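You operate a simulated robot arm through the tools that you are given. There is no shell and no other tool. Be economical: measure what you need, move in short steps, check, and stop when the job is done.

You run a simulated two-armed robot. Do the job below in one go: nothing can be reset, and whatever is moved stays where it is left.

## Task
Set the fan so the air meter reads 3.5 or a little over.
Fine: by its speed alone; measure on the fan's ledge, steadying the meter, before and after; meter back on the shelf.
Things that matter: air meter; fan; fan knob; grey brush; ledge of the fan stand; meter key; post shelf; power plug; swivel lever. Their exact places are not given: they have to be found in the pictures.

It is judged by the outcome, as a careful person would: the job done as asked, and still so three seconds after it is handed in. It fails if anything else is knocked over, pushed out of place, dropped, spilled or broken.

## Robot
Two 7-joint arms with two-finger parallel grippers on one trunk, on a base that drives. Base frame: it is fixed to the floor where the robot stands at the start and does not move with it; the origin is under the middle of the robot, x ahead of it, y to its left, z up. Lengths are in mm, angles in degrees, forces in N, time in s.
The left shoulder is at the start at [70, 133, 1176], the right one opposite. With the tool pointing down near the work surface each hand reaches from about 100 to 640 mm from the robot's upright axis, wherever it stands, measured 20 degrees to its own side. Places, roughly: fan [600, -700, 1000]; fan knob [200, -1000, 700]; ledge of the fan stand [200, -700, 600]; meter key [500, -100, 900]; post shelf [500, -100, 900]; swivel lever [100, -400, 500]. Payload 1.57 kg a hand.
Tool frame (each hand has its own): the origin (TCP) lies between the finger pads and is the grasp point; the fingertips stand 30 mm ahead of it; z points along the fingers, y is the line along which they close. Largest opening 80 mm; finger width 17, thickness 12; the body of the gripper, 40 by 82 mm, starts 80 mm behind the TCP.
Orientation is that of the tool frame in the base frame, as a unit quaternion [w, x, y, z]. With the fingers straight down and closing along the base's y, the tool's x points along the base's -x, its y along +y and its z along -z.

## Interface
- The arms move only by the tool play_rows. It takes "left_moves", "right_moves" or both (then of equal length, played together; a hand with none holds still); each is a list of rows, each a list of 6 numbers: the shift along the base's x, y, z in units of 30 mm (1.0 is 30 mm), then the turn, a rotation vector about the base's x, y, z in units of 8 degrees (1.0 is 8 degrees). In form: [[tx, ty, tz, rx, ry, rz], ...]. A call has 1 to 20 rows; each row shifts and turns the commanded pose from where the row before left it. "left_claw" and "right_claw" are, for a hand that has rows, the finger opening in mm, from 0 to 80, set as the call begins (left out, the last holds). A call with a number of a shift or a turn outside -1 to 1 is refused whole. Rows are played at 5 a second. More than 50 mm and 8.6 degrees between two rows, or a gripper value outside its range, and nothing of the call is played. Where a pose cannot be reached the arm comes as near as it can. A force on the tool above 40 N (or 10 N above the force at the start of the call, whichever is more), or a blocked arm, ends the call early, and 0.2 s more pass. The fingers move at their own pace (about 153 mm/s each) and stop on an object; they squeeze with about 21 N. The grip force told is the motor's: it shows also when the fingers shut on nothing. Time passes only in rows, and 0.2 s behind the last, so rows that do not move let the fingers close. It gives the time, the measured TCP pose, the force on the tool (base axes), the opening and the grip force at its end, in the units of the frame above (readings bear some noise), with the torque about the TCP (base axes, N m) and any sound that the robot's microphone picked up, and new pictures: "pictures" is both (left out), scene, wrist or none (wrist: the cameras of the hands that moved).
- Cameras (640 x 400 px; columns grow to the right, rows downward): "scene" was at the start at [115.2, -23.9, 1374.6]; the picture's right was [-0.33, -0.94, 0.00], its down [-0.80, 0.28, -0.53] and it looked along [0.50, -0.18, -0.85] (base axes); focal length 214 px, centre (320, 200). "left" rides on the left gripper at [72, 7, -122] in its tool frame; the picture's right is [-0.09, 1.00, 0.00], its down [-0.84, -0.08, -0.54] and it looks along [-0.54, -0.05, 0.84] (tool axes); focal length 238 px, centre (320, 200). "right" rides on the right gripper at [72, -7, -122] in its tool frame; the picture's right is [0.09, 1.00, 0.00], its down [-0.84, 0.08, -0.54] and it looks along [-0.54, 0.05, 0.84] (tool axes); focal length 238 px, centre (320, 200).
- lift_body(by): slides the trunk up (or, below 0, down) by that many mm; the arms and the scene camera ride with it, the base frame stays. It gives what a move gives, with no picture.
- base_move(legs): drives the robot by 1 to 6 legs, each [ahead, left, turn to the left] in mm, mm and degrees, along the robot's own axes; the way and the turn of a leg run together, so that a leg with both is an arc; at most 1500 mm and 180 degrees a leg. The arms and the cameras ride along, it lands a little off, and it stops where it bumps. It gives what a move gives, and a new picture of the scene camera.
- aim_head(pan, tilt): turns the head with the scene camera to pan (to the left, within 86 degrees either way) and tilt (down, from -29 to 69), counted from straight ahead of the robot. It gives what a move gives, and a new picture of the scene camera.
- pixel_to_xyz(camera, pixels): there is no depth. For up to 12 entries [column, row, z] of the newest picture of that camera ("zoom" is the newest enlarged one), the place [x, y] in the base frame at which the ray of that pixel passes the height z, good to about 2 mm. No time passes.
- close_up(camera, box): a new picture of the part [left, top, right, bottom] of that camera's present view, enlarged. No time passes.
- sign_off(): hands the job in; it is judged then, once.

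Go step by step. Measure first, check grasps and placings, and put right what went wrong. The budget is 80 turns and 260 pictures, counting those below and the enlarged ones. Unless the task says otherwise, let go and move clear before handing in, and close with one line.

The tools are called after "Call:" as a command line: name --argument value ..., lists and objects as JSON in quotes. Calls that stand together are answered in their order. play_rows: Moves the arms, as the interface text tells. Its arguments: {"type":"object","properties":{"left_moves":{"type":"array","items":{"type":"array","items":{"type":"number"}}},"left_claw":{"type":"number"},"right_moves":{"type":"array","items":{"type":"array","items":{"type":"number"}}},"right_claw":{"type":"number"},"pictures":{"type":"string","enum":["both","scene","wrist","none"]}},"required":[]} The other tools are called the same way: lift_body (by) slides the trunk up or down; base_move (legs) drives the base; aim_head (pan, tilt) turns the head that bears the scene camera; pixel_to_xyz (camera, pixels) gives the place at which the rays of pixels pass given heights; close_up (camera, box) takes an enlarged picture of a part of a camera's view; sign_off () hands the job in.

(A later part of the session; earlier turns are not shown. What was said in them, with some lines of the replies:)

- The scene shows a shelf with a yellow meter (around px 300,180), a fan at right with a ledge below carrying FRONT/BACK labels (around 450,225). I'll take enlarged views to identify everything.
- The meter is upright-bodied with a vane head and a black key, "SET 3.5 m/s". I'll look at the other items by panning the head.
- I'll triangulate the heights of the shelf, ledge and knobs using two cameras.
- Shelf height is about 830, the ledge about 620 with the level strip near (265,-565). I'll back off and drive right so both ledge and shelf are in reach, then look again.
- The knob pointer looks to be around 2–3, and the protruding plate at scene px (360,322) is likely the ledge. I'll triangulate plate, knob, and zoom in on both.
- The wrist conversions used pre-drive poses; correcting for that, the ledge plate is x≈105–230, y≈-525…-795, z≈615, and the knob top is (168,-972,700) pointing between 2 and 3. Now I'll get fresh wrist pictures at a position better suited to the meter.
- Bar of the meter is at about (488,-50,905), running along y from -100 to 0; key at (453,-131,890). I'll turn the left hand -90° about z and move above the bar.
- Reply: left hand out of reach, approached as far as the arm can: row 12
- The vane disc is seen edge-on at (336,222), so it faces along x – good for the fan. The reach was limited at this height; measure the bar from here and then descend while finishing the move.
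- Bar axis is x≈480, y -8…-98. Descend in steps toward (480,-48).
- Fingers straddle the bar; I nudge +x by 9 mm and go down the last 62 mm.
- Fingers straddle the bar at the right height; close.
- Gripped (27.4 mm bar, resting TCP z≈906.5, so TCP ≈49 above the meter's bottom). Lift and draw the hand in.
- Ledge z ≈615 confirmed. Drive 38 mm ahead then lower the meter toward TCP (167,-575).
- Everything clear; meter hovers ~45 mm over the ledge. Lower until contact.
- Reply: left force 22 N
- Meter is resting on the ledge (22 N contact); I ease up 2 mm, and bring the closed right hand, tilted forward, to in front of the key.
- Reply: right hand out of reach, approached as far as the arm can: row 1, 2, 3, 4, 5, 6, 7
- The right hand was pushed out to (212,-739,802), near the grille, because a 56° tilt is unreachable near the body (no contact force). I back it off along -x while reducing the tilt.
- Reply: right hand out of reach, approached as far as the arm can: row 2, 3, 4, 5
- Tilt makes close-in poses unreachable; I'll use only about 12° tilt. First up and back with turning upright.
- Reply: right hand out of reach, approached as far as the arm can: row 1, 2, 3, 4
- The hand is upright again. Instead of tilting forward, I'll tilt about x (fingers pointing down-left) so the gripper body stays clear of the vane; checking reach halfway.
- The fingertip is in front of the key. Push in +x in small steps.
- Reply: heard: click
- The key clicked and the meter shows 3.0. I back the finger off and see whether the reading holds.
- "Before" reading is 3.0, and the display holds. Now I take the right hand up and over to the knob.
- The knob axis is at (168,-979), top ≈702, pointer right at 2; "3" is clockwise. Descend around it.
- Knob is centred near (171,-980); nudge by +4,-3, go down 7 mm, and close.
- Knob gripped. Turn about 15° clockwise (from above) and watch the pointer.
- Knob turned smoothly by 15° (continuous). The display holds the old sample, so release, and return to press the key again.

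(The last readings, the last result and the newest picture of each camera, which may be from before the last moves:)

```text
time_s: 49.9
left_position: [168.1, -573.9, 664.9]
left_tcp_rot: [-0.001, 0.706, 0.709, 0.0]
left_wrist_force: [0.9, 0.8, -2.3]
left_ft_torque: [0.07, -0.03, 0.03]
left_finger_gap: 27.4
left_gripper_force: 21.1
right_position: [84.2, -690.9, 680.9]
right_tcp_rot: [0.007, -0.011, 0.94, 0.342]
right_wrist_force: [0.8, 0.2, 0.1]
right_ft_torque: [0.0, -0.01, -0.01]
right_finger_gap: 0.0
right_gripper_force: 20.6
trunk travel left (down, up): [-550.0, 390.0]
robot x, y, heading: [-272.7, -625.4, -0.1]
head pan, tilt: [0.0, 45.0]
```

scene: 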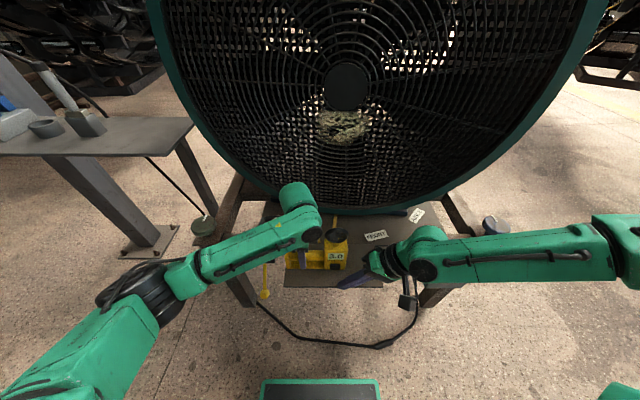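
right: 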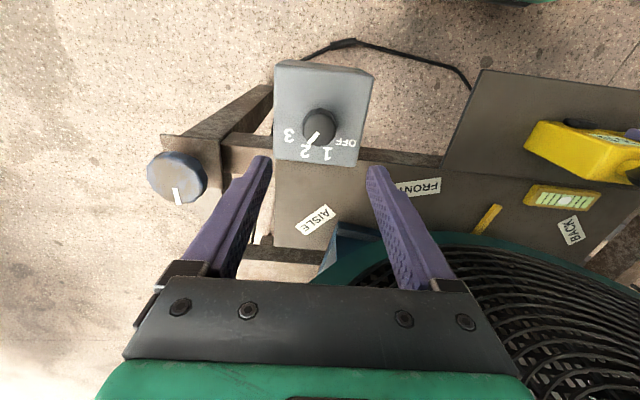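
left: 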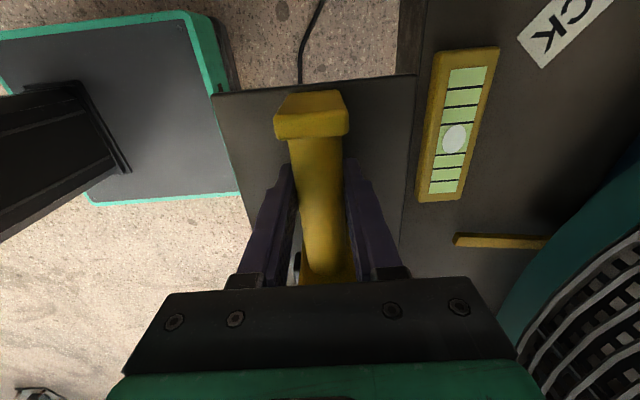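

Same standoff as before. Press the key again; the wait since the turn has been a few seconds, so the speed should have settled.

Call:
play_rows --right_moves '[[0, 0.47, -0.57, 0, 0, 0], [0.8, 0, 0, 0, 0, 0], [0.4, 0, 0, 0, 0, 0], [0.15, 0, 0, 0, 0, 0], [0.15, 0, 0, 0, 0, 0], [0.1, 0, 0, 0, 0, 0], [0.1, 0, 0, 0, 0, 0]]' --pictures "none"

Call:
close_up --camera "scene" --box '[304, 210, 384, 290]'

Call:
play_rows --right_moves '[[-0.4, 0, 0, 0, 0, 0], [-0.8, 0, 0, 0, 0, 0], [-0.4, 0, 0, 0, 0, 0], [0, 0, 0, 0, 0, 0], [0, 0, 0, 0, 0, 0]]' --pictures "none"

Call:
close_up --camera "scene" --box '[304, 210, 384, 290]'

```text
time_s: 51.5
left_position: [168.3, -574.1, 663.4]
left_tcp_rot: [0.0, 0.706, 0.708, 0.0]
left_wrist_force: [2.6, 0.3, -1.1]
left_ft_torque: [0.07, -0.03, 0.21]
left_finger_gap: 27.6
left_gripper_force: 20.2
right_position: [135.7, -675.8, 662.6]
right_tcp_rot: [0.006, -0.011, 0.94, 0.34]
right_wrist_force: [-2.6, 0.7, 0.2]
right_ft_torque: [-0.01, 0.06, 0.05]
right_finger_gap: 0.0
right_gripper_force: 21.1
trunk travel left (down, up): [-550.0, 390.0]
robot x, y, heading: [-268.9, -622.8, -0.0]
head pan, tilt: [0.0, 45.0]
heard: click
```

```text
5.00 times, centred on (344, 250) of scene
```

zoom: 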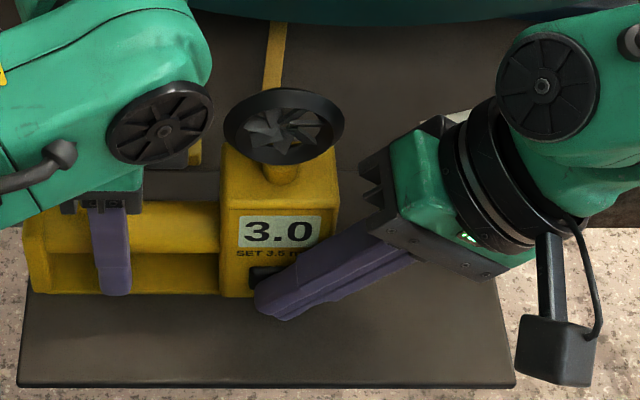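

```text
time_s: 52.7
left_position: [166.3, -575.9, 663.9]
left_tcp_rot: [0.001, 0.707, 0.708, 0.0]
left_wrist_force: [-1.1, 0.3, -1.5]
left_ft_torque: [-0.02, 0.01, -0.07]
left_finger_gap: 27.6
left_gripper_force: 20.7
right_position: [85.8, -677.7, 662.3]
right_tcp_rot: [0.007, -0.01, 0.94, 0.341]
right_wrist_force: [0.1, -0.8, -0.6]
right_ft_torque: [0.01, 0.02, 0.0]
right_finger_gap: 0.0
right_gripper_force: 20.3
trunk travel left (down, up): [-550.0, 390.0]
robot x, y, heading: [-273.9, -622.7, 0.1]
head pan, tilt: [0.0, 45.0]
```

```text
5.00 times, centred on (344, 250) of scene
```

zoom: 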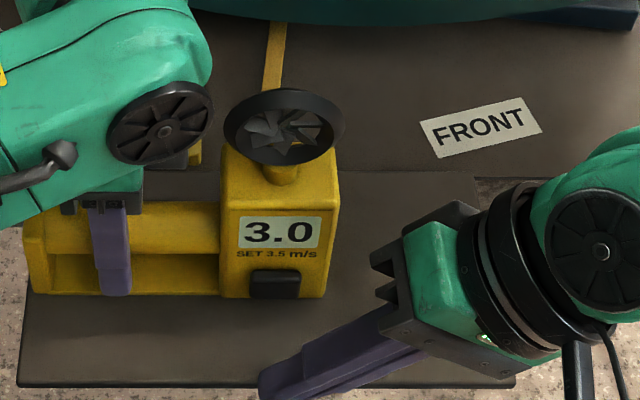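

Still 3.0: the pointer is now only a third of the way to 3, so the switch seems stepped. I'll go back and turn it fully to 3 (~27° more).

Call:
play_rows --right_moves '[[0, -0.98, 0.9, -0.5, 0, 0], [0, -0.98, 0.9, -0.5, 0, 0], [0, -0.98, 0.9, -0.5, 0, 0], [0, -0.98, 0.9, -0.5, 0, 0], [0, -0.98, 0.9, -0.5, 0, 0], [0.56, -0.98, 0.9, -0.5, 0, 0], [0.56, -0.98, 0, -0.5, 0, 0], [0.56, -0.98, 0, -0.5, 0, 0], [0.56, -0.98, 0, -0.5, 0, 0], [0.56, -0.98, 0, -0.5, 0, 0], [0.03, -0.3, -0.9, 0, 0, 0], [0, 0, -0.9, 0, 0, 0]]' --right_claw 65 --pictures "none"

```text
time_s: 55.3
left_position: [167.7, -574.8, 663.9]
left_tcp_rot: [0.0, 0.706, 0.709, 0.0]
left_wrist_force: [0.5, -0.3, -0.9]
left_ft_torque: [-0.01, -0.02, 0.02]
left_finger_gap: 27.6
left_gripper_force: 21.4
right_position: [172.1, -979.1, 770.4]
right_tcp_rot: [0.002, -0.012, 1.0, -0.002]
right_wrist_force: [0.1, -0.2, -0.3]
right_ft_torque: [0.01, 0.01, 0.0]
right_finger_gap: 65.0
right_gripper_force: 0.1
trunk travel left (down, up): [-550.0, 390.0]
robot x, y, heading: [-272.8, -624.3, 0.1]
head pan, tilt: [0.0, 45.0]
```

Call:
play_rows --right_moves '[[0, -0.05, -0.9, 0, 0, 0], [0, 0, -0.88, 0, 0, 0], [0, 0, 0, 0, 0, 0]]' --pictures "none"

Call:
play_rows --right_moves '[[0, 0, 0, 0, 0, 0], [0, 0, 0, 0, 0, 0], [0, 0, 0, 0, 0, 0], [0, 0, 0, 0, 0, -0.68], [0, 0, 0, 0, 0, -0.68], [0, 0, 0, 0, 0, -0.68], [0, 0, 0, 0, 0, -0.68], [0, 0, 0, 0, 0, -0.68], [0, 0, 0, 0, 0, 0]]' --right_claw 25 --pictures "wrist"

Call:
close_up --camera "right" --box '[240, 120, 400, 220]'

```text
time_s: 56.1
left_position: [167.7, -574.2, 665.1]
left_tcp_rot: [0.001, 0.706, 0.708, 0.0]
left_wrist_force: [0.5, -0.9, -1.5]
left_ft_torque: [-0.04, -0.02, 0.02]
left_finger_gap: 27.6
left_gripper_force: 20.8
right_position: [172.0, -979.6, 716.6]
right_tcp_rot: [0.002, -0.012, 1.0, -0.001]
right_wrist_force: [0.5, 0.0, 0.5]
right_ft_torque: [0.03, -0.04, 0.02]
right_finger_gap: 65.1
right_gripper_force: 0.0
trunk travel left (down, up): [-550.0, 390.0]
robot x, y, heading: [-273.7, -621.9, -0.1]
head pan, tilt: [0.0, 45.0]
```

```text
time_s: 58.1
left_position: [168.1, -573.8, 663.5]
left_tcp_rot: [0.001, 0.706, 0.709, 0.0]
left_wrist_force: [-0.5, -0.3, -1.1]
left_ft_torque: [-0.1, 0.0, -0.05]
left_finger_gap: 27.6
left_gripper_force: 21.3
right_position: [171.5, -980.2, 717.2]
right_tcp_rot: [0.003, 0.223, 0.975, 0.0]
right_wrist_force: [0.2, 9.3, -4.4]
right_ft_torque: [0.35, -0.07, 0.68]
right_finger_gap: 36.4
right_gripper_force: 43.3
trunk travel left (down, up): [-550.0, 390.0]
robot x, y, heading: [-271.0, -621.2, 0.1]
head pan, tilt: [0.0, 45.0]
```

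right: 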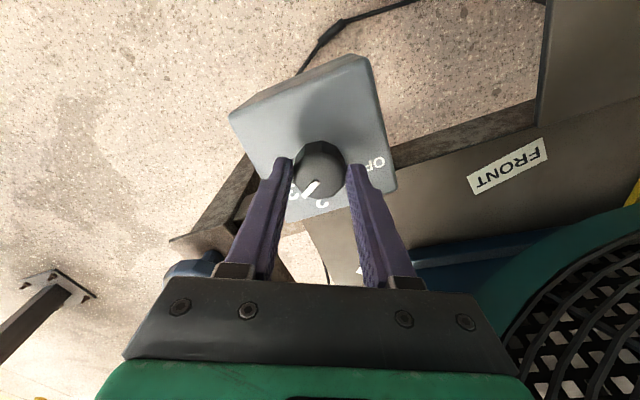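

```text
4.00 times, centred on (320, 170) of right
```

zoom: 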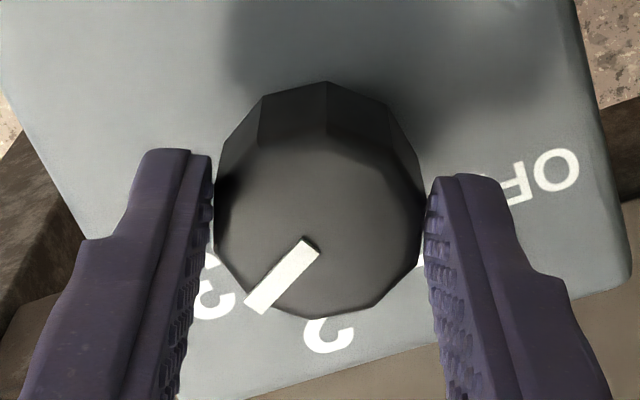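

The knob has turned ~38° from "2" to "3" and torque rose to 0.68 N m, i.e. a stop at 3. Release, rise and check.

Call:
play_rows --right_moves '[[0, 0, 0, 0, 0, 0.1], [0, 0, 0, 0, 0, 0], [0, 0, 0, 0, 0, 0], [0, 0, 0.9, 0, 0, 0], [0, 0, 0.9, 0, 0, 0.8], [0, 0, 0.9, 0, 0, 0.8], [0, 0, 0.9, 0, 0, 0.8], [0, 0, 0, 0, 0, 0.75]]' --right_claw 65 --pictures "wrist"

Call:
close_up --camera "right" --box '[250, 50, 378, 180]'

Call:
play_rows --right_moves '[[-0.54, 0.93, 0, 0.5, 0, 0], [-0.54, 0.97, 0, 0.5, 0, 0], [-0.54, 0.97, 0, 0.5, 0, 0], [-0.54, 0.97, 0, 0.5, 0, 0], [-0.54, 0.97, -0.7, 0.5, 0, 0], [-0.2, 0.97, -0.8, 0.5, 0, 0], [0, 0.97, -0.8, 0.5, 0, 0], [0, 0.97, -0.85, 0.5, 0, 0], [0, 0.97, -0.85, 0.5, 0, 0], [0, 0.97, -0.85, 0.5, 0, 0]]' --right_claw 0 --pictures "none"

```text
time_s: 59.9
left_position: [168.1, -575.1, 663.4]
left_tcp_rot: [0.0, 0.706, 0.708, 0.0]
left_wrist_force: [-0.3, -0.7, -1.7]
left_ft_torque: [0.05, 0.0, -0.01]
left_finger_gap: 27.5
left_gripper_force: 21.1
right_position: [172.2, -982.5, 825.8]
right_tcp_rot: [0.003, -0.003, 1.0, 0.0]
right_wrist_force: [0.4, -0.1, -1.0]
right_ft_torque: [0.03, -0.01, -0.03]
right_finger_gap: 65.2
right_gripper_force: 0.2
trunk travel left (down, up): [-550.0, 390.0]
robot x, y, heading: [-274.1, -622.6, 0.2]
head pan, tilt: [0.0, 45.0]
```

right: 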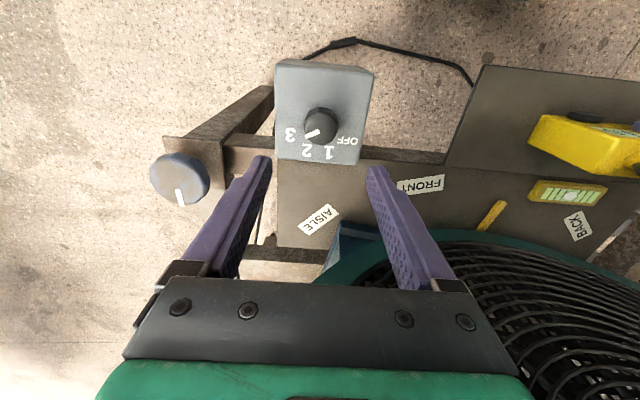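

```text
3.08 times, centred on (314, 115) of right
```

zoom: 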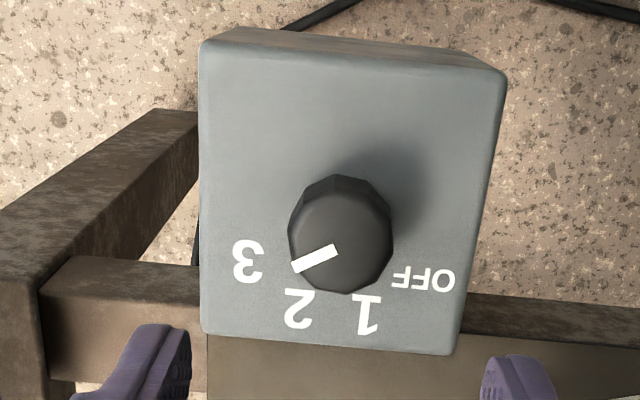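

```text
time_s: 62.1
left_position: [167.3, -574.8, 663.3]
left_tcp_rot: [0.0, 0.706, 0.709, 0.0]
left_wrist_force: [0.1, -1.0, -1.7]
left_ft_torque: [0.06, -0.01, 0.01]
left_finger_gap: 27.7
left_gripper_force: 21.3
right_position: [84.9, -689.8, 679.6]
right_tcp_rot: [0.003, 0.0, 0.94, 0.342]
right_wrist_force: [-0.2, -0.5, 0.5]
right_ft_torque: [0.02, -0.03, -0.03]
right_finger_gap: 0.1
right_gripper_force: 21.4
trunk travel left (down, up): [-550.0, 390.0]
robot x, y, heading: [-274.0, -621.2, 0.1]
head pan, tilt: [0.0, 45.0]
```

Pointer now points at 3. Press the key.

Call:
play_rows --right_moves '[[0, 0.45, -0.57, 0, 0, 0], [0.8, 0, 0, 0, 0, 0], [0.4, 0, 0, 0, 0, 0], [0.15, 0, 0, 0, 0, 0], [0.15, 0, 0, 0, 0, 0], [0.1, 0, 0, 0, 0, 0], [0.1, 0, 0, 0, 0, 0]]' --pictures "none"

Call:
play_rows --right_moves '[[-0.4, 0, 0, 0, 0, 0], [-0.8, 0, 0, 0, 0, 0], [-0.4, 0, 0, 0, 0, 0], [0, 0, 0, 0, 0, 0], [0, 0, 0, 0, 0, 0]]' --pictures "none"

Call:
close_up --camera "scene" --box '[304, 210, 384, 290]'

```text
time_s: 63.7
left_position: [167.6, -574.2, 663.7]
left_tcp_rot: [-0.001, 0.706, 0.709, 0.001]
left_wrist_force: [2.6, 0.5, -2.0]
left_ft_torque: [0.1, -0.04, 0.25]
left_finger_gap: 27.5
left_gripper_force: 20.7
right_position: [136.0, -677.8, 661.8]
right_tcp_rot: [0.002, -0.002, 0.94, 0.34]
right_wrist_force: [-1.8, 1.3, 0.3]
right_ft_torque: [0.08, 0.04, 0.07]
right_finger_gap: 0.0
right_gripper_force: 20.6
trunk travel left (down, up): [-550.0, 390.0]
robot x, y, heading: [-271.9, -624.6, 0.1]
head pan, tilt: [0.0, 45.0]
heard: click
```

```text
time_s: 64.9
left_position: [167.4, -574.6, 664.5]
left_tcp_rot: [0.0, 0.706, 0.708, 0.0]
left_wrist_force: [-0.3, 0.6, -0.6]
left_ft_torque: [-0.07, 0.03, -0.05]
left_finger_gap: 27.5
left_gripper_force: 21.4
right_position: [89.1, -678.5, 663.2]
right_tcp_rot: [0.003, -0.001, 0.94, 0.341]
right_wrist_force: [0.2, 0.0, -0.5]
right_ft_torque: [0.03, -0.03, 0.01]
right_finger_gap: 0.1
right_gripper_force: 21.0
trunk travel left (down, up): [-550.0, 390.0]
robot x, y, heading: [-274.7, -626.1, 0.3]
head pan, tilt: [0.0, 45.0]
```

```text
5.00 times, centred on (344, 250) of scene
```

zoom: 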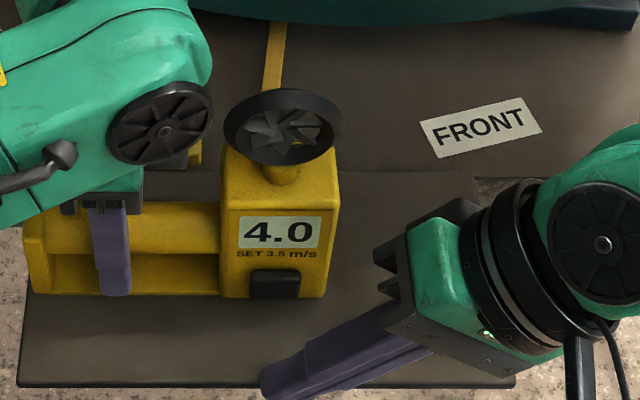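

It reads 4.0 at step 3, versus 3.0 for anything near step 2, so the knob is stepped. I press once more to make sure the reading is settled.

Call:
play_rows --right_moves '[[0, 0, 0, 0, 0, 0], [0, 0, 0, 0, 0, 0], [0.8, 0, 0, 0, 0, 0], [0.4, 0, 0, 0, 0, 0], [0.15, 0, 0, 0, 0, 0], [0.15, 0, 0, 0, 0, 0], [0.1, 0, 0, 0, 0, 0]]' --pictures "none"

Call:
play_rows --right_moves '[[-0.4, 0, 0, 0, 0, 0], [-0.8, 0, 0, 0, 0, 0], [-0.4, 0, 0, 0, 0, 0], [0, 0, 0, 0, 0, 0]]' --pictures "none"

Call:
close_up --camera "scene" --box '[304, 210, 384, 290]'

```text
time_s: 66.5
left_position: [167.5, -574.6, 663.8]
left_tcp_rot: [0.0, 0.706, 0.708, 0.0]
left_wrist_force: [2.3, -1.8, -1.7]
left_ft_torque: [0.08, -0.06, 0.22]
left_finger_gap: 27.6
left_gripper_force: 21.0
right_position: [135.2, -677.6, 662.7]
right_tcp_rot: [0.002, -0.001, 0.94, 0.341]
right_wrist_force: [-2.7, 1.3, -1.2]
right_ft_torque: [0.06, 0.04, 0.06]
right_finger_gap: 0.0
right_gripper_force: 21.6
trunk travel left (down, up): [-550.0, 390.0]
robot x, y, heading: [-274.8, -622.7, 0.0]
head pan, tilt: [0.0, 45.0]
heard: click
```

```text
time_s: 67.5
left_position: [166.8, -573.9, 663.7]
left_tcp_rot: [0.0, 0.706, 0.708, 0.0]
left_wrist_force: [-0.9, 0.5, -0.2]
left_ft_torque: [-0.07, 0.01, -0.06]
left_finger_gap: 27.3
left_gripper_force: 21.1
right_position: [88.8, -678.0, 662.3]
right_tcp_rot: [0.004, 0.0, 0.94, 0.342]
right_wrist_force: [-0.2, -0.9, -0.5]
right_ft_torque: [-0.02, -0.02, 0.03]
right_finger_gap: 0.0
right_gripper_force: 21.0
trunk travel left (down, up): [-550.0, 390.0]
robot x, y, heading: [-272.4, -621.1, -0.2]
head pan, tilt: [0.0, 45.0]
```

```text
5.00 times, centred on (344, 250) of scene
```

zoom: 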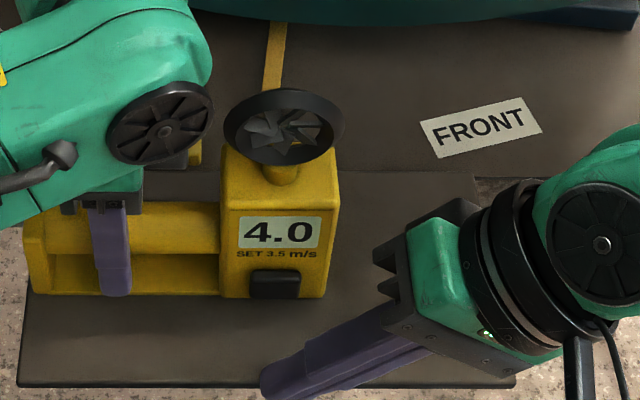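

4.0 is settled: step 3 is the lowest speed reading at least 3.5. Now move the right hand away and lift the meter.

Call:
play_rows --right_moves '[[-0.3, -0.98, 0.9, -0.5, 0, 0], [-0.3, -0.98, 0.9, -0.5, 0, 0], [-0.3, -0.98, 0.9, -0.5, 0, 0], [0, -0.98, 0.9, -0.5, 0, 0], [0, -0.98, 0.9, -0.5, 0, 0], [0, -0.98, 0.9, -0.5, 0, 0], [0, -0.98, 0, -0.5, 0, 0], [0, -0.98, 0, -0.5, 0, 0], [0, -0.98, 0, -0.5, 0, 0], [0, -0.98, 0, -0.5, 0, 0]]' --pictures "none"

Call:
play_rows --left_moves '[[0, 0, 0.4, 0, 0, 0], [0, 0, 0.9, 0, 0, 0], [0, 0, 1, 0, 0, 0], [0, 0, 1, 0, 0, 0], [0, 0, 1, 0, 0, 0], [0, 0, 1, 0, 0, 0]]' --pictures "scene"

```text
time_s: 69.7
left_position: [167.2, -574.4, 664.3]
left_tcp_rot: [-0.001, 0.706, 0.708, 0.0]
left_wrist_force: [-0.6, -0.5, -1.2]
left_ft_torque: [0.05, -0.03, 0.02]
left_finger_gap: 27.8
left_gripper_force: 21.1
right_position: [61.5, -972.0, 823.9]
right_tcp_rot: [0.002, -0.003, 1.0, -0.002]
right_wrist_force: [-0.9, 0.0, -0.9]
right_ft_torque: [-0.02, 0.01, 0.04]
right_finger_gap: 0.0
right_gripper_force: 20.6
trunk travel left (down, up): [-550.0, 390.0]
robot x, y, heading: [-274.1, -624.6, 0.2]
head pan, tilt: [0.0, 45.0]
```

```text
time_s: 71.1
left_position: [167.5, -574.4, 822.8]
left_tcp_rot: [0.0, 0.707, 0.707, 0.0]
left_wrist_force: [-0.7, -0.2, -1.9]
left_ft_torque: [0.2, 0.0, -0.05]
left_finger_gap: 27.5
left_gripper_force: 21.1
right_position: [61.2, -971.8, 824.0]
right_tcp_rot: [0.003, -0.002, 1.0, -0.001]
right_wrist_force: [-0.3, -0.2, -0.6]
right_ft_torque: [0.0, 0.02, -0.02]
right_finger_gap: 0.2
right_gripper_force: 21.4
trunk travel left (down, up): [-550.0, 390.0]
robot x, y, heading: [-274.6, -621.9, 0.2]
head pan, tilt: [0.0, 45.0]
```

scene: 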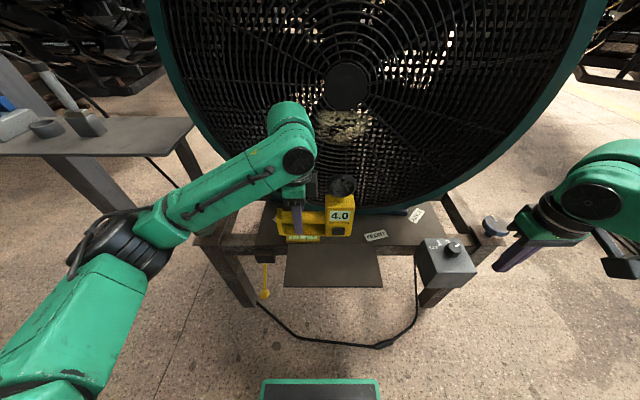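

Call:
play_rows --right_moves '[[-0.9, 0, 0.8, 0, 0, 0], [-0.9, 0, 0.8, 0, 0, 0], [-0.2, 0, 0.6, 0, 0, 0]]' --pictures "none"

Call:
base_move --legs '[[-40, 0, 0]]'

Call:
lift_body --by 200

Call:
base_move --legs '[[0, 518, 0]]'

```text
time_s: 71.9
left_position: [168.0, -573.6, 824.7]
left_tcp_rot: [-0.001, 0.706, 0.709, 0.0]
left_wrist_force: [0.4, 0.0, -3.1]
left_ft_torque: [0.17, -0.02, -0.02]
left_finger_gap: 27.8
left_gripper_force: 20.8
right_position: [1.3, -972.1, 891.0]
right_tcp_rot: [0.002, -0.001, 1.0, -0.001]
right_wrist_force: [0.3, -0.9, -0.7]
right_ft_torque: [0.01, -0.02, 0.02]
right_finger_gap: 0.3
right_gripper_force: 20.8
trunk travel left (down, up): [-550.0, 390.0]
robot x, y, heading: [-274.1, -621.7, -0.0]
head pan, tilt: [0.0, 45.0]
```

```text
time_s: 72.8
left_position: [128.6, -573.3, 823.2]
left_tcp_rot: [-0.001, 0.707, 0.708, 0.0]
left_wrist_force: [0.5, -0.5, -1.6]
left_ft_torque: [0.14, -0.02, -0.02]
left_finger_gap: 27.4
left_gripper_force: 21.3
right_position: [-39.8, -972.8, 889.5]
right_tcp_rot: [0.002, -0.002, 1.0, -0.001]
right_wrist_force: [0.0, 0.1, -0.7]
right_ft_torque: [0.0, -0.01, 0.05]
right_finger_gap: 0.0
right_gripper_force: 20.9
trunk travel left (down, up): [-550.0, 390.0]
robot x, y, heading: [-310.2, -624.4, 0.4]
head pan, tilt: [0.0, 45.0]
```

scene: 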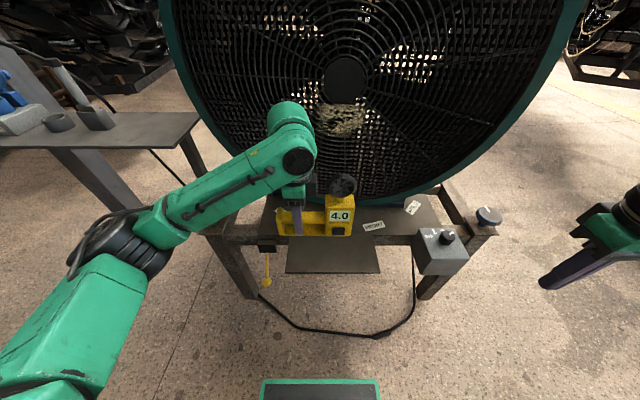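

```text
time_s: 74.9
left_position: [127.6, -574.3, 1023.6]
left_tcp_rot: [0.0, 0.706, 0.709, 0.001]
left_wrist_force: [0.1, 0.1, -2.2]
left_ft_torque: [0.17, -0.03, 0.05]
left_finger_gap: 27.9
left_gripper_force: 21.0
right_position: [-38.1, -973.3, 1090.6]
right_tcp_rot: [0.002, -0.002, 1.0, -0.001]
right_wrist_force: [-0.2, 0.4, -0.1]
right_ft_torque: [0.0, 0.01, -0.01]
right_finger_gap: 0.1
right_gripper_force: 21.3
trunk travel left (down, up): [-750.0, 190.0]
robot x, y, heading: [-312.5, -621.4, 0.2]
head pan, tilt: [0.0, 45.0]
```

```text
time_s: 78.0
left_position: [127.4, -57.2, 1022.5]
left_tcp_rot: [0.0, 0.707, 0.708, 0.0]
left_wrist_force: [-0.4, 0.2, -1.9]
left_ft_torque: [0.16, -0.03, -0.02]
left_finger_gap: 27.3
left_gripper_force: 20.4
right_position: [-39.6, -456.9, 1090.4]
right_tcp_rot: [0.003, 0.0, 1.0, -0.001]
right_wrist_force: [-0.5, 0.1, 0.1]
right_ft_torque: [0.01, 0.02, 0.01]
right_finger_gap: 0.0
right_gripper_force: 21.1
trunk travel left (down, up): [-750.0, 190.0]
robot x, y, heading: [-309.1, -103.1, 0.1]
head pan, tilt: [0.0, 45.0]
```

scene: 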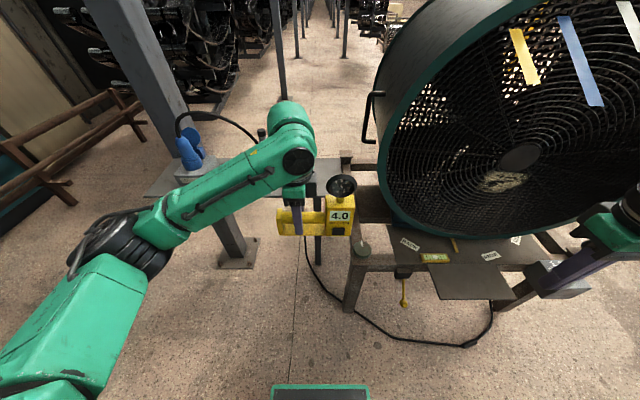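

Call:
base_move --legs '[[207, 0, 0]]'

Call:
play_rows --left_moves '[[0.8, 0.15, 0, 0, 0, 0], [0.8, 0.15, 0, 0, 0, 0], [0.8, 0.1, 0, 0, 0, 0], [0.8, 0, 0, 0, 0, 0], [0.8, 0, -0.5, 0, 0, 0]]' --pictures "both"

```text
time_s: 79.6
left_position: [332.0, -56.2, 1024.3]
left_tcp_rot: [-0.001, 0.707, 0.707, 0.0]
left_wrist_force: [0.2, 0.6, -2.3]
left_ft_torque: [0.15, 0.0, -0.01]
left_finger_gap: 27.6
left_gripper_force: 21.3
right_position: [164.3, -454.5, 1090.7]
right_tcp_rot: [0.004, 0.0, 1.0, -0.001]
right_wrist_force: [-0.3, 0.2, -0.1]
right_ft_torque: [-0.01, -0.03, 0.0]
right_finger_gap: 0.1
right_gripper_force: 21.4
trunk travel left (down, up): [-750.0, 190.0]
robot x, y, heading: [-109.8, -103.3, -0.1]
head pan, tilt: [0.0, 45.0]
```

scene: 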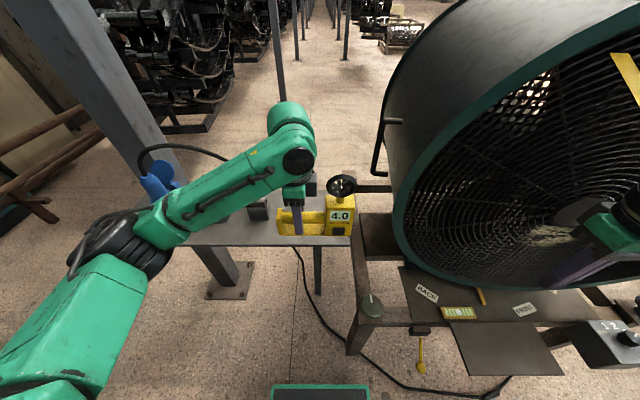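

```text
time_s: 80.8
left_position: [452.8, -44.8, 1007.8]
left_tcp_rot: [-0.001, 0.707, 0.707, -0.001]
left_wrist_force: [0.2, 1.2, -2.8]
left_ft_torque: [0.13, 0.01, 0.01]
left_finger_gap: 27.7
left_gripper_force: 21.2
right_position: [166.4, -454.6, 1089.9]
right_tcp_rot: [0.002, 0.001, 1.0, 0.0]
right_wrist_force: [-0.8, 0.1, 0.5]
right_ft_torque: [0.01, -0.03, 0.0]
right_finger_gap: 0.0
right_gripper_force: 20.5
trunk travel left (down, up): [-750.0, 190.0]
robot x, y, heading: [-106.4, -107.0, -0.1]
head pan, tilt: [0.0, 45.0]
```

scene: 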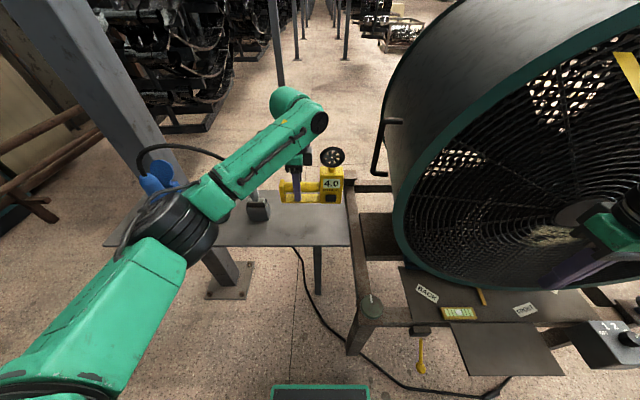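
left: 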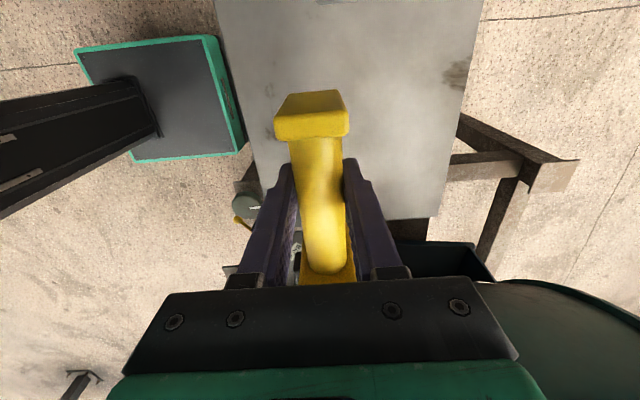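

Right over its old spot apart from 26 mm in x. Descend to just above the shelf, then creep to contact.

Call:
play_rows --left_moves '[[0.3, 0, -0.8, 0, 0, 0], [0.3, 0, -0.8, 0, 0, 0], [0.27, 0, -0.8, 0, 0, 0], [0, 0, -0.6, 0, 0, 0]]' --pictures "none"

Call:
play_rows --left_moves '[[0, 0, -0.1, 0, 0, 0], [0, 0, -0.08, 0, 0, 0], [0, 0, -0.07, 0, 0, 0]]' --pictures "none"

Call:
close_up --camera "scene" --box '[240, 140, 368, 240]'

```text
time_s: 81.8
left_position: [479.2, -44.8, 918.3]
left_tcp_rot: [0.0, 0.708, 0.707, -0.001]
left_wrist_force: [-0.1, -0.2, -3.4]
left_ft_torque: [0.1, -0.02, 0.01]
left_finger_gap: 27.5
left_gripper_force: 21.2
right_position: [166.7, -454.8, 1090.0]
right_tcp_rot: [0.003, 0.0, 1.0, -0.001]
right_wrist_force: [-0.7, -0.4, -0.5]
right_ft_torque: [0.02, 0.03, -0.03]
right_finger_gap: 0.0
right_gripper_force: 21.3
trunk travel left (down, up): [-750.0, 190.0]
robot x, y, heading: [-108.8, -100.8, 0.0]
head pan, tilt: [0.0, 45.0]
```

```text
time_s: 82.6
left_position: [480.2, -43.6, 911.0]
left_tcp_rot: [0.0, 0.707, 0.707, 0.0]
left_wrist_force: [-0.4, 0.1, -2.1]
left_ft_torque: [0.15, -0.01, 0.01]
left_finger_gap: 27.5
left_gripper_force: 20.6
right_position: [165.3, -454.4, 1090.6]
right_tcp_rot: [0.003, 0.001, 1.0, 0.0]
right_wrist_force: [0.7, 0.0, 0.5]
right_ft_torque: [-0.02, 0.0, -0.01]
right_finger_gap: 0.0
right_gripper_force: 21.4
trunk travel left (down, up): [-750.0, 190.0]
robot x, y, heading: [-106.5, -106.8, -0.3]
head pan, tilt: [0.0, 45.0]
```

```text
4.00 times, centred on (304, 190) of scene
```

zoom: 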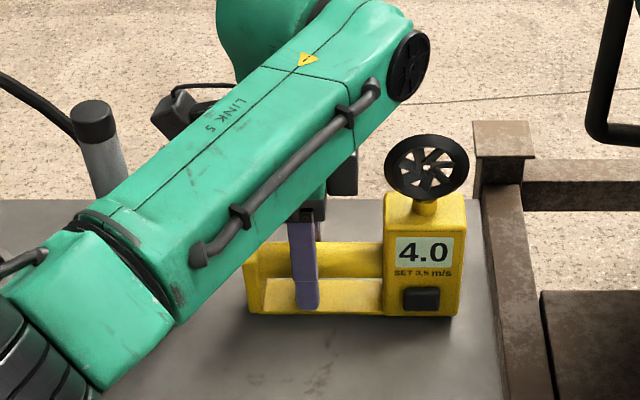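

Call:
play_rows --left_moves '[[0, 0, -0.06, 0, 0, 0], [0, 0, -0.06, 0, 0, 0], [0, 0, 0, 0, 0, 0]]' --pictures "none"

```text
time_s: 83.4
left_position: [479.8, -44.1, 906.3]
left_tcp_rot: [-0.001, 0.707, 0.707, -0.001]
left_wrist_force: [-0.3, -0.7, -1.9]
left_ft_torque: [0.16, 0.05, 0.0]
left_finger_gap: 27.7
left_gripper_force: 20.5
right_position: [166.9, -453.6, 1090.8]
right_tcp_rot: [0.002, 0.0, 1.0, -0.001]
right_wrist_force: [0.6, 0.0, -0.5]
right_ft_torque: [-0.02, -0.01, 0.02]
right_finger_gap: 0.0
right_gripper_force: 21.3
trunk travel left (down, up): [-750.0, 190.0]
robot x, y, heading: [-113.7, -105.3, 0.5]
head pan, tilt: [0.0, 45.0]
```

Call:
play_rows --left_moves '[[0, 0, -0.04, 0, 0, 0], [0, 0, -0.03, 0, 0, 0], [0, 0, 0, 0, 0, 0]]' --pictures "none"

```text
time_s: 84.2
left_position: [479.1, -43.7, 903.6]
left_tcp_rot: [-0.001, 0.707, 0.707, -0.001]
left_wrist_force: [0.5, -0.6, -2.1]
left_ft_torque: [0.14, -0.01, -0.01]
left_finger_gap: 27.4
left_gripper_force: 20.7
right_position: [164.4, -454.3, 1091.0]
right_tcp_rot: [0.003, 0.0, 1.0, 0.0]
right_wrist_force: [0.1, 0.1, -0.5]
right_ft_torque: [0.04, 0.03, 0.0]
right_finger_gap: 0.0
right_gripper_force: 21.2
trunk travel left (down, up): [-750.0, 190.0]
robot x, y, heading: [-106.9, -102.8, -0.0]
head pan, tilt: [0.0, 45.0]
```

Call:
play_rows --left_moves '[[0, 0, -0.04, 0, 0, 0], [0, 0, -0.04, 0, 0, 0], [0, 0, 0, 0, 0, 0]]' --pictures "none"

Call:
close_up --camera "scene" --box '[240, 140, 368, 240]'

```text
time_s: 85.0
left_position: [479.4, -44.5, 903.8]
left_tcp_rot: [0.0, 0.707, 0.707, 0.0]
left_wrist_force: [1.5, 3.1, 5.8]
left_ft_torque: [-0.57, -0.02, 0.12]
left_finger_gap: 27.5
left_gripper_force: 21.4
right_position: [164.0, -453.4, 1090.5]
right_tcp_rot: [0.003, -0.001, 1.0, -0.002]
right_wrist_force: [-0.2, -0.8, -0.3]
right_ft_torque: [0.0, 0.01, 0.0]
right_finger_gap: 0.0
right_gripper_force: 21.1
trunk travel left (down, up): [-750.0, 190.0]
robot x, y, heading: [-111.9, -102.6, 0.2]
head pan, tilt: [0.0, 45.0]
```

```text
4.00 times, centred on (304, 190) of scene
```

zoom: 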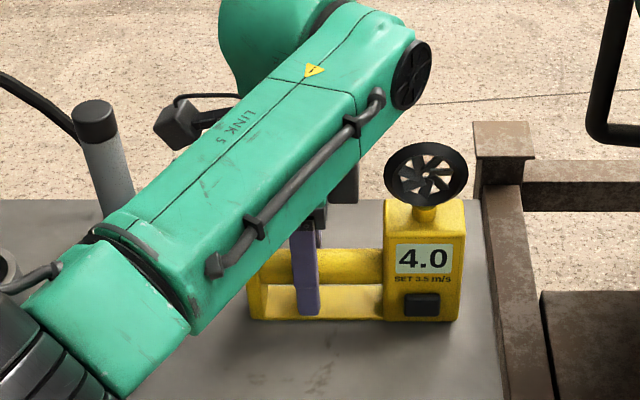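

Contact now (about 8 N change). Open gently and check, then rise.

Call:
play_rows --left_moves '[[0, 0, 0, 0, 0, 0], [0, 0, 0, 0, 0, 0]]' --left_claw 60 --pictures "wrist"

Call:
play_rows --left_moves '[[0, 0, 0.4, 0, 0, 0], [0, 0, 0.8, 0, 0, 0], [0, 0, 0.9, 0, 0, 0], [0, 0, 0.9, 0, 0, 0], [-0.5, 0, 0.9, 0, 0, 0], [-0.8, 0, 0.5, 0, 0, 0], [-0.8, 0, 0, 0, 0, 0], [-0.8, 0, 0, 0, 0, 0], [-0.8, 0, 0, 0, 0, 0]]' --pictures "both"

Call:
close_up --camera "scene" --box '[210, 140, 370, 240]'

```text
time_s: 85.6
left_position: [479.9, -44.6, 903.3]
left_tcp_rot: [0.001, 0.707, 0.707, 0.001]
left_wrist_force: [-0.6, 0.2, -0.1]
left_ft_torque: [0.06, -0.02, 0.02]
left_finger_gap: 60.1
left_gripper_force: 0.1
right_position: [165.4, -455.3, 1090.9]
right_tcp_rot: [0.002, 0.0, 1.0, -0.001]
right_wrist_force: [-0.5, -0.2, -0.9]
right_ft_torque: [-0.01, 0.01, 0.04]
right_finger_gap: 0.1
right_gripper_force: 20.7
trunk travel left (down, up): [-750.0, 190.0]
robot x, y, heading: [-103.7, -103.5, 0.0]
head pan, tilt: [0.0, 45.0]
```

left: 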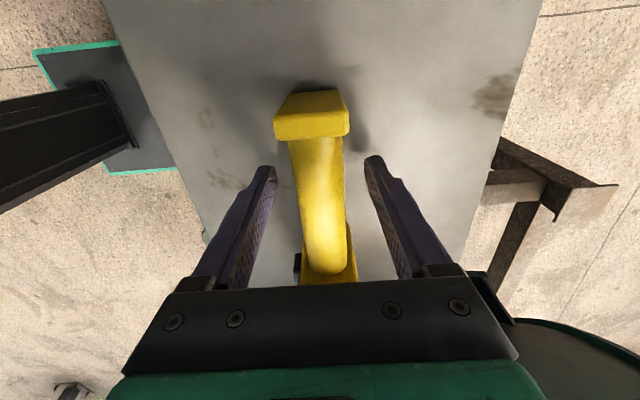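

```text
time_s: 87.6
left_position: [367.5, -44.8, 1035.7]
left_tcp_rot: [0.0, 0.706, 0.708, 0.0]
left_wrist_force: [0.0, 0.8, -0.9]
left_ft_torque: [0.0, -0.02, 0.03]
left_finger_gap: 59.7
left_gripper_force: 0.1
right_position: [165.0, -453.6, 1090.3]
right_tcp_rot: [0.004, 0.0, 1.0, -0.001]
right_wrist_force: [-0.2, 0.1, 0.7]
right_ft_torque: [0.01, -0.01, 0.01]
right_finger_gap: 0.3
right_gripper_force: 20.9
trunk travel left (down, up): [-750.0, 190.0]
robot x, y, heading: [-105.4, -103.3, 0.0]
head pan, tilt: [0.0, 45.0]
```

scene: 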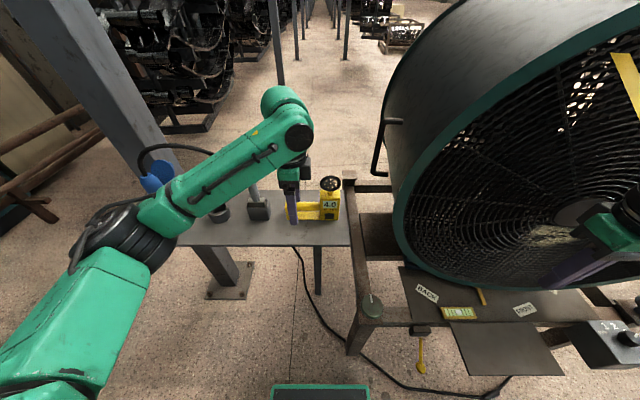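
left: 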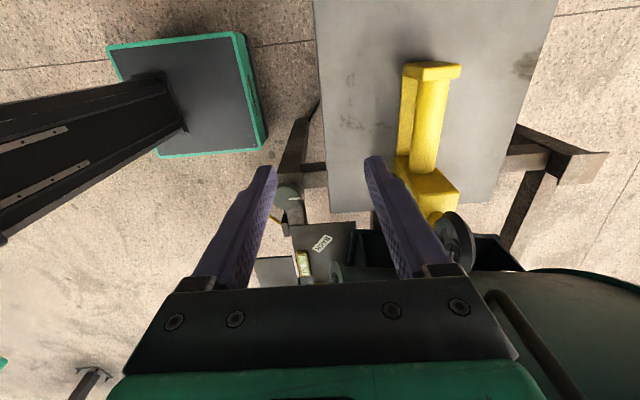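

```text
4.00 times, centred on (290, 190) of scene
```

zoom: 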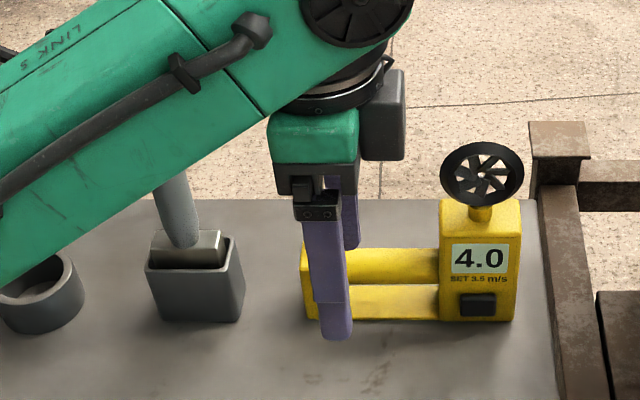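

The meter stands back on its shelf spot, with the brush and plug untouched, the knob at 3 and both hands clear, so I'm handing in.

Call:
sign_off

```text
The job is handed in.
```

The fan is now on speed 3 and the meter reads 4.0 on the ledge, up from 3.0 at speed 2. The knob seems to work in steps: a third of the way from 2 to 3 the meter still read 3.0, so speed 3 looks like the lowest that reaches 3.5. I changed only the speed, held the meter steady for every reading, and put it back on the shelf.
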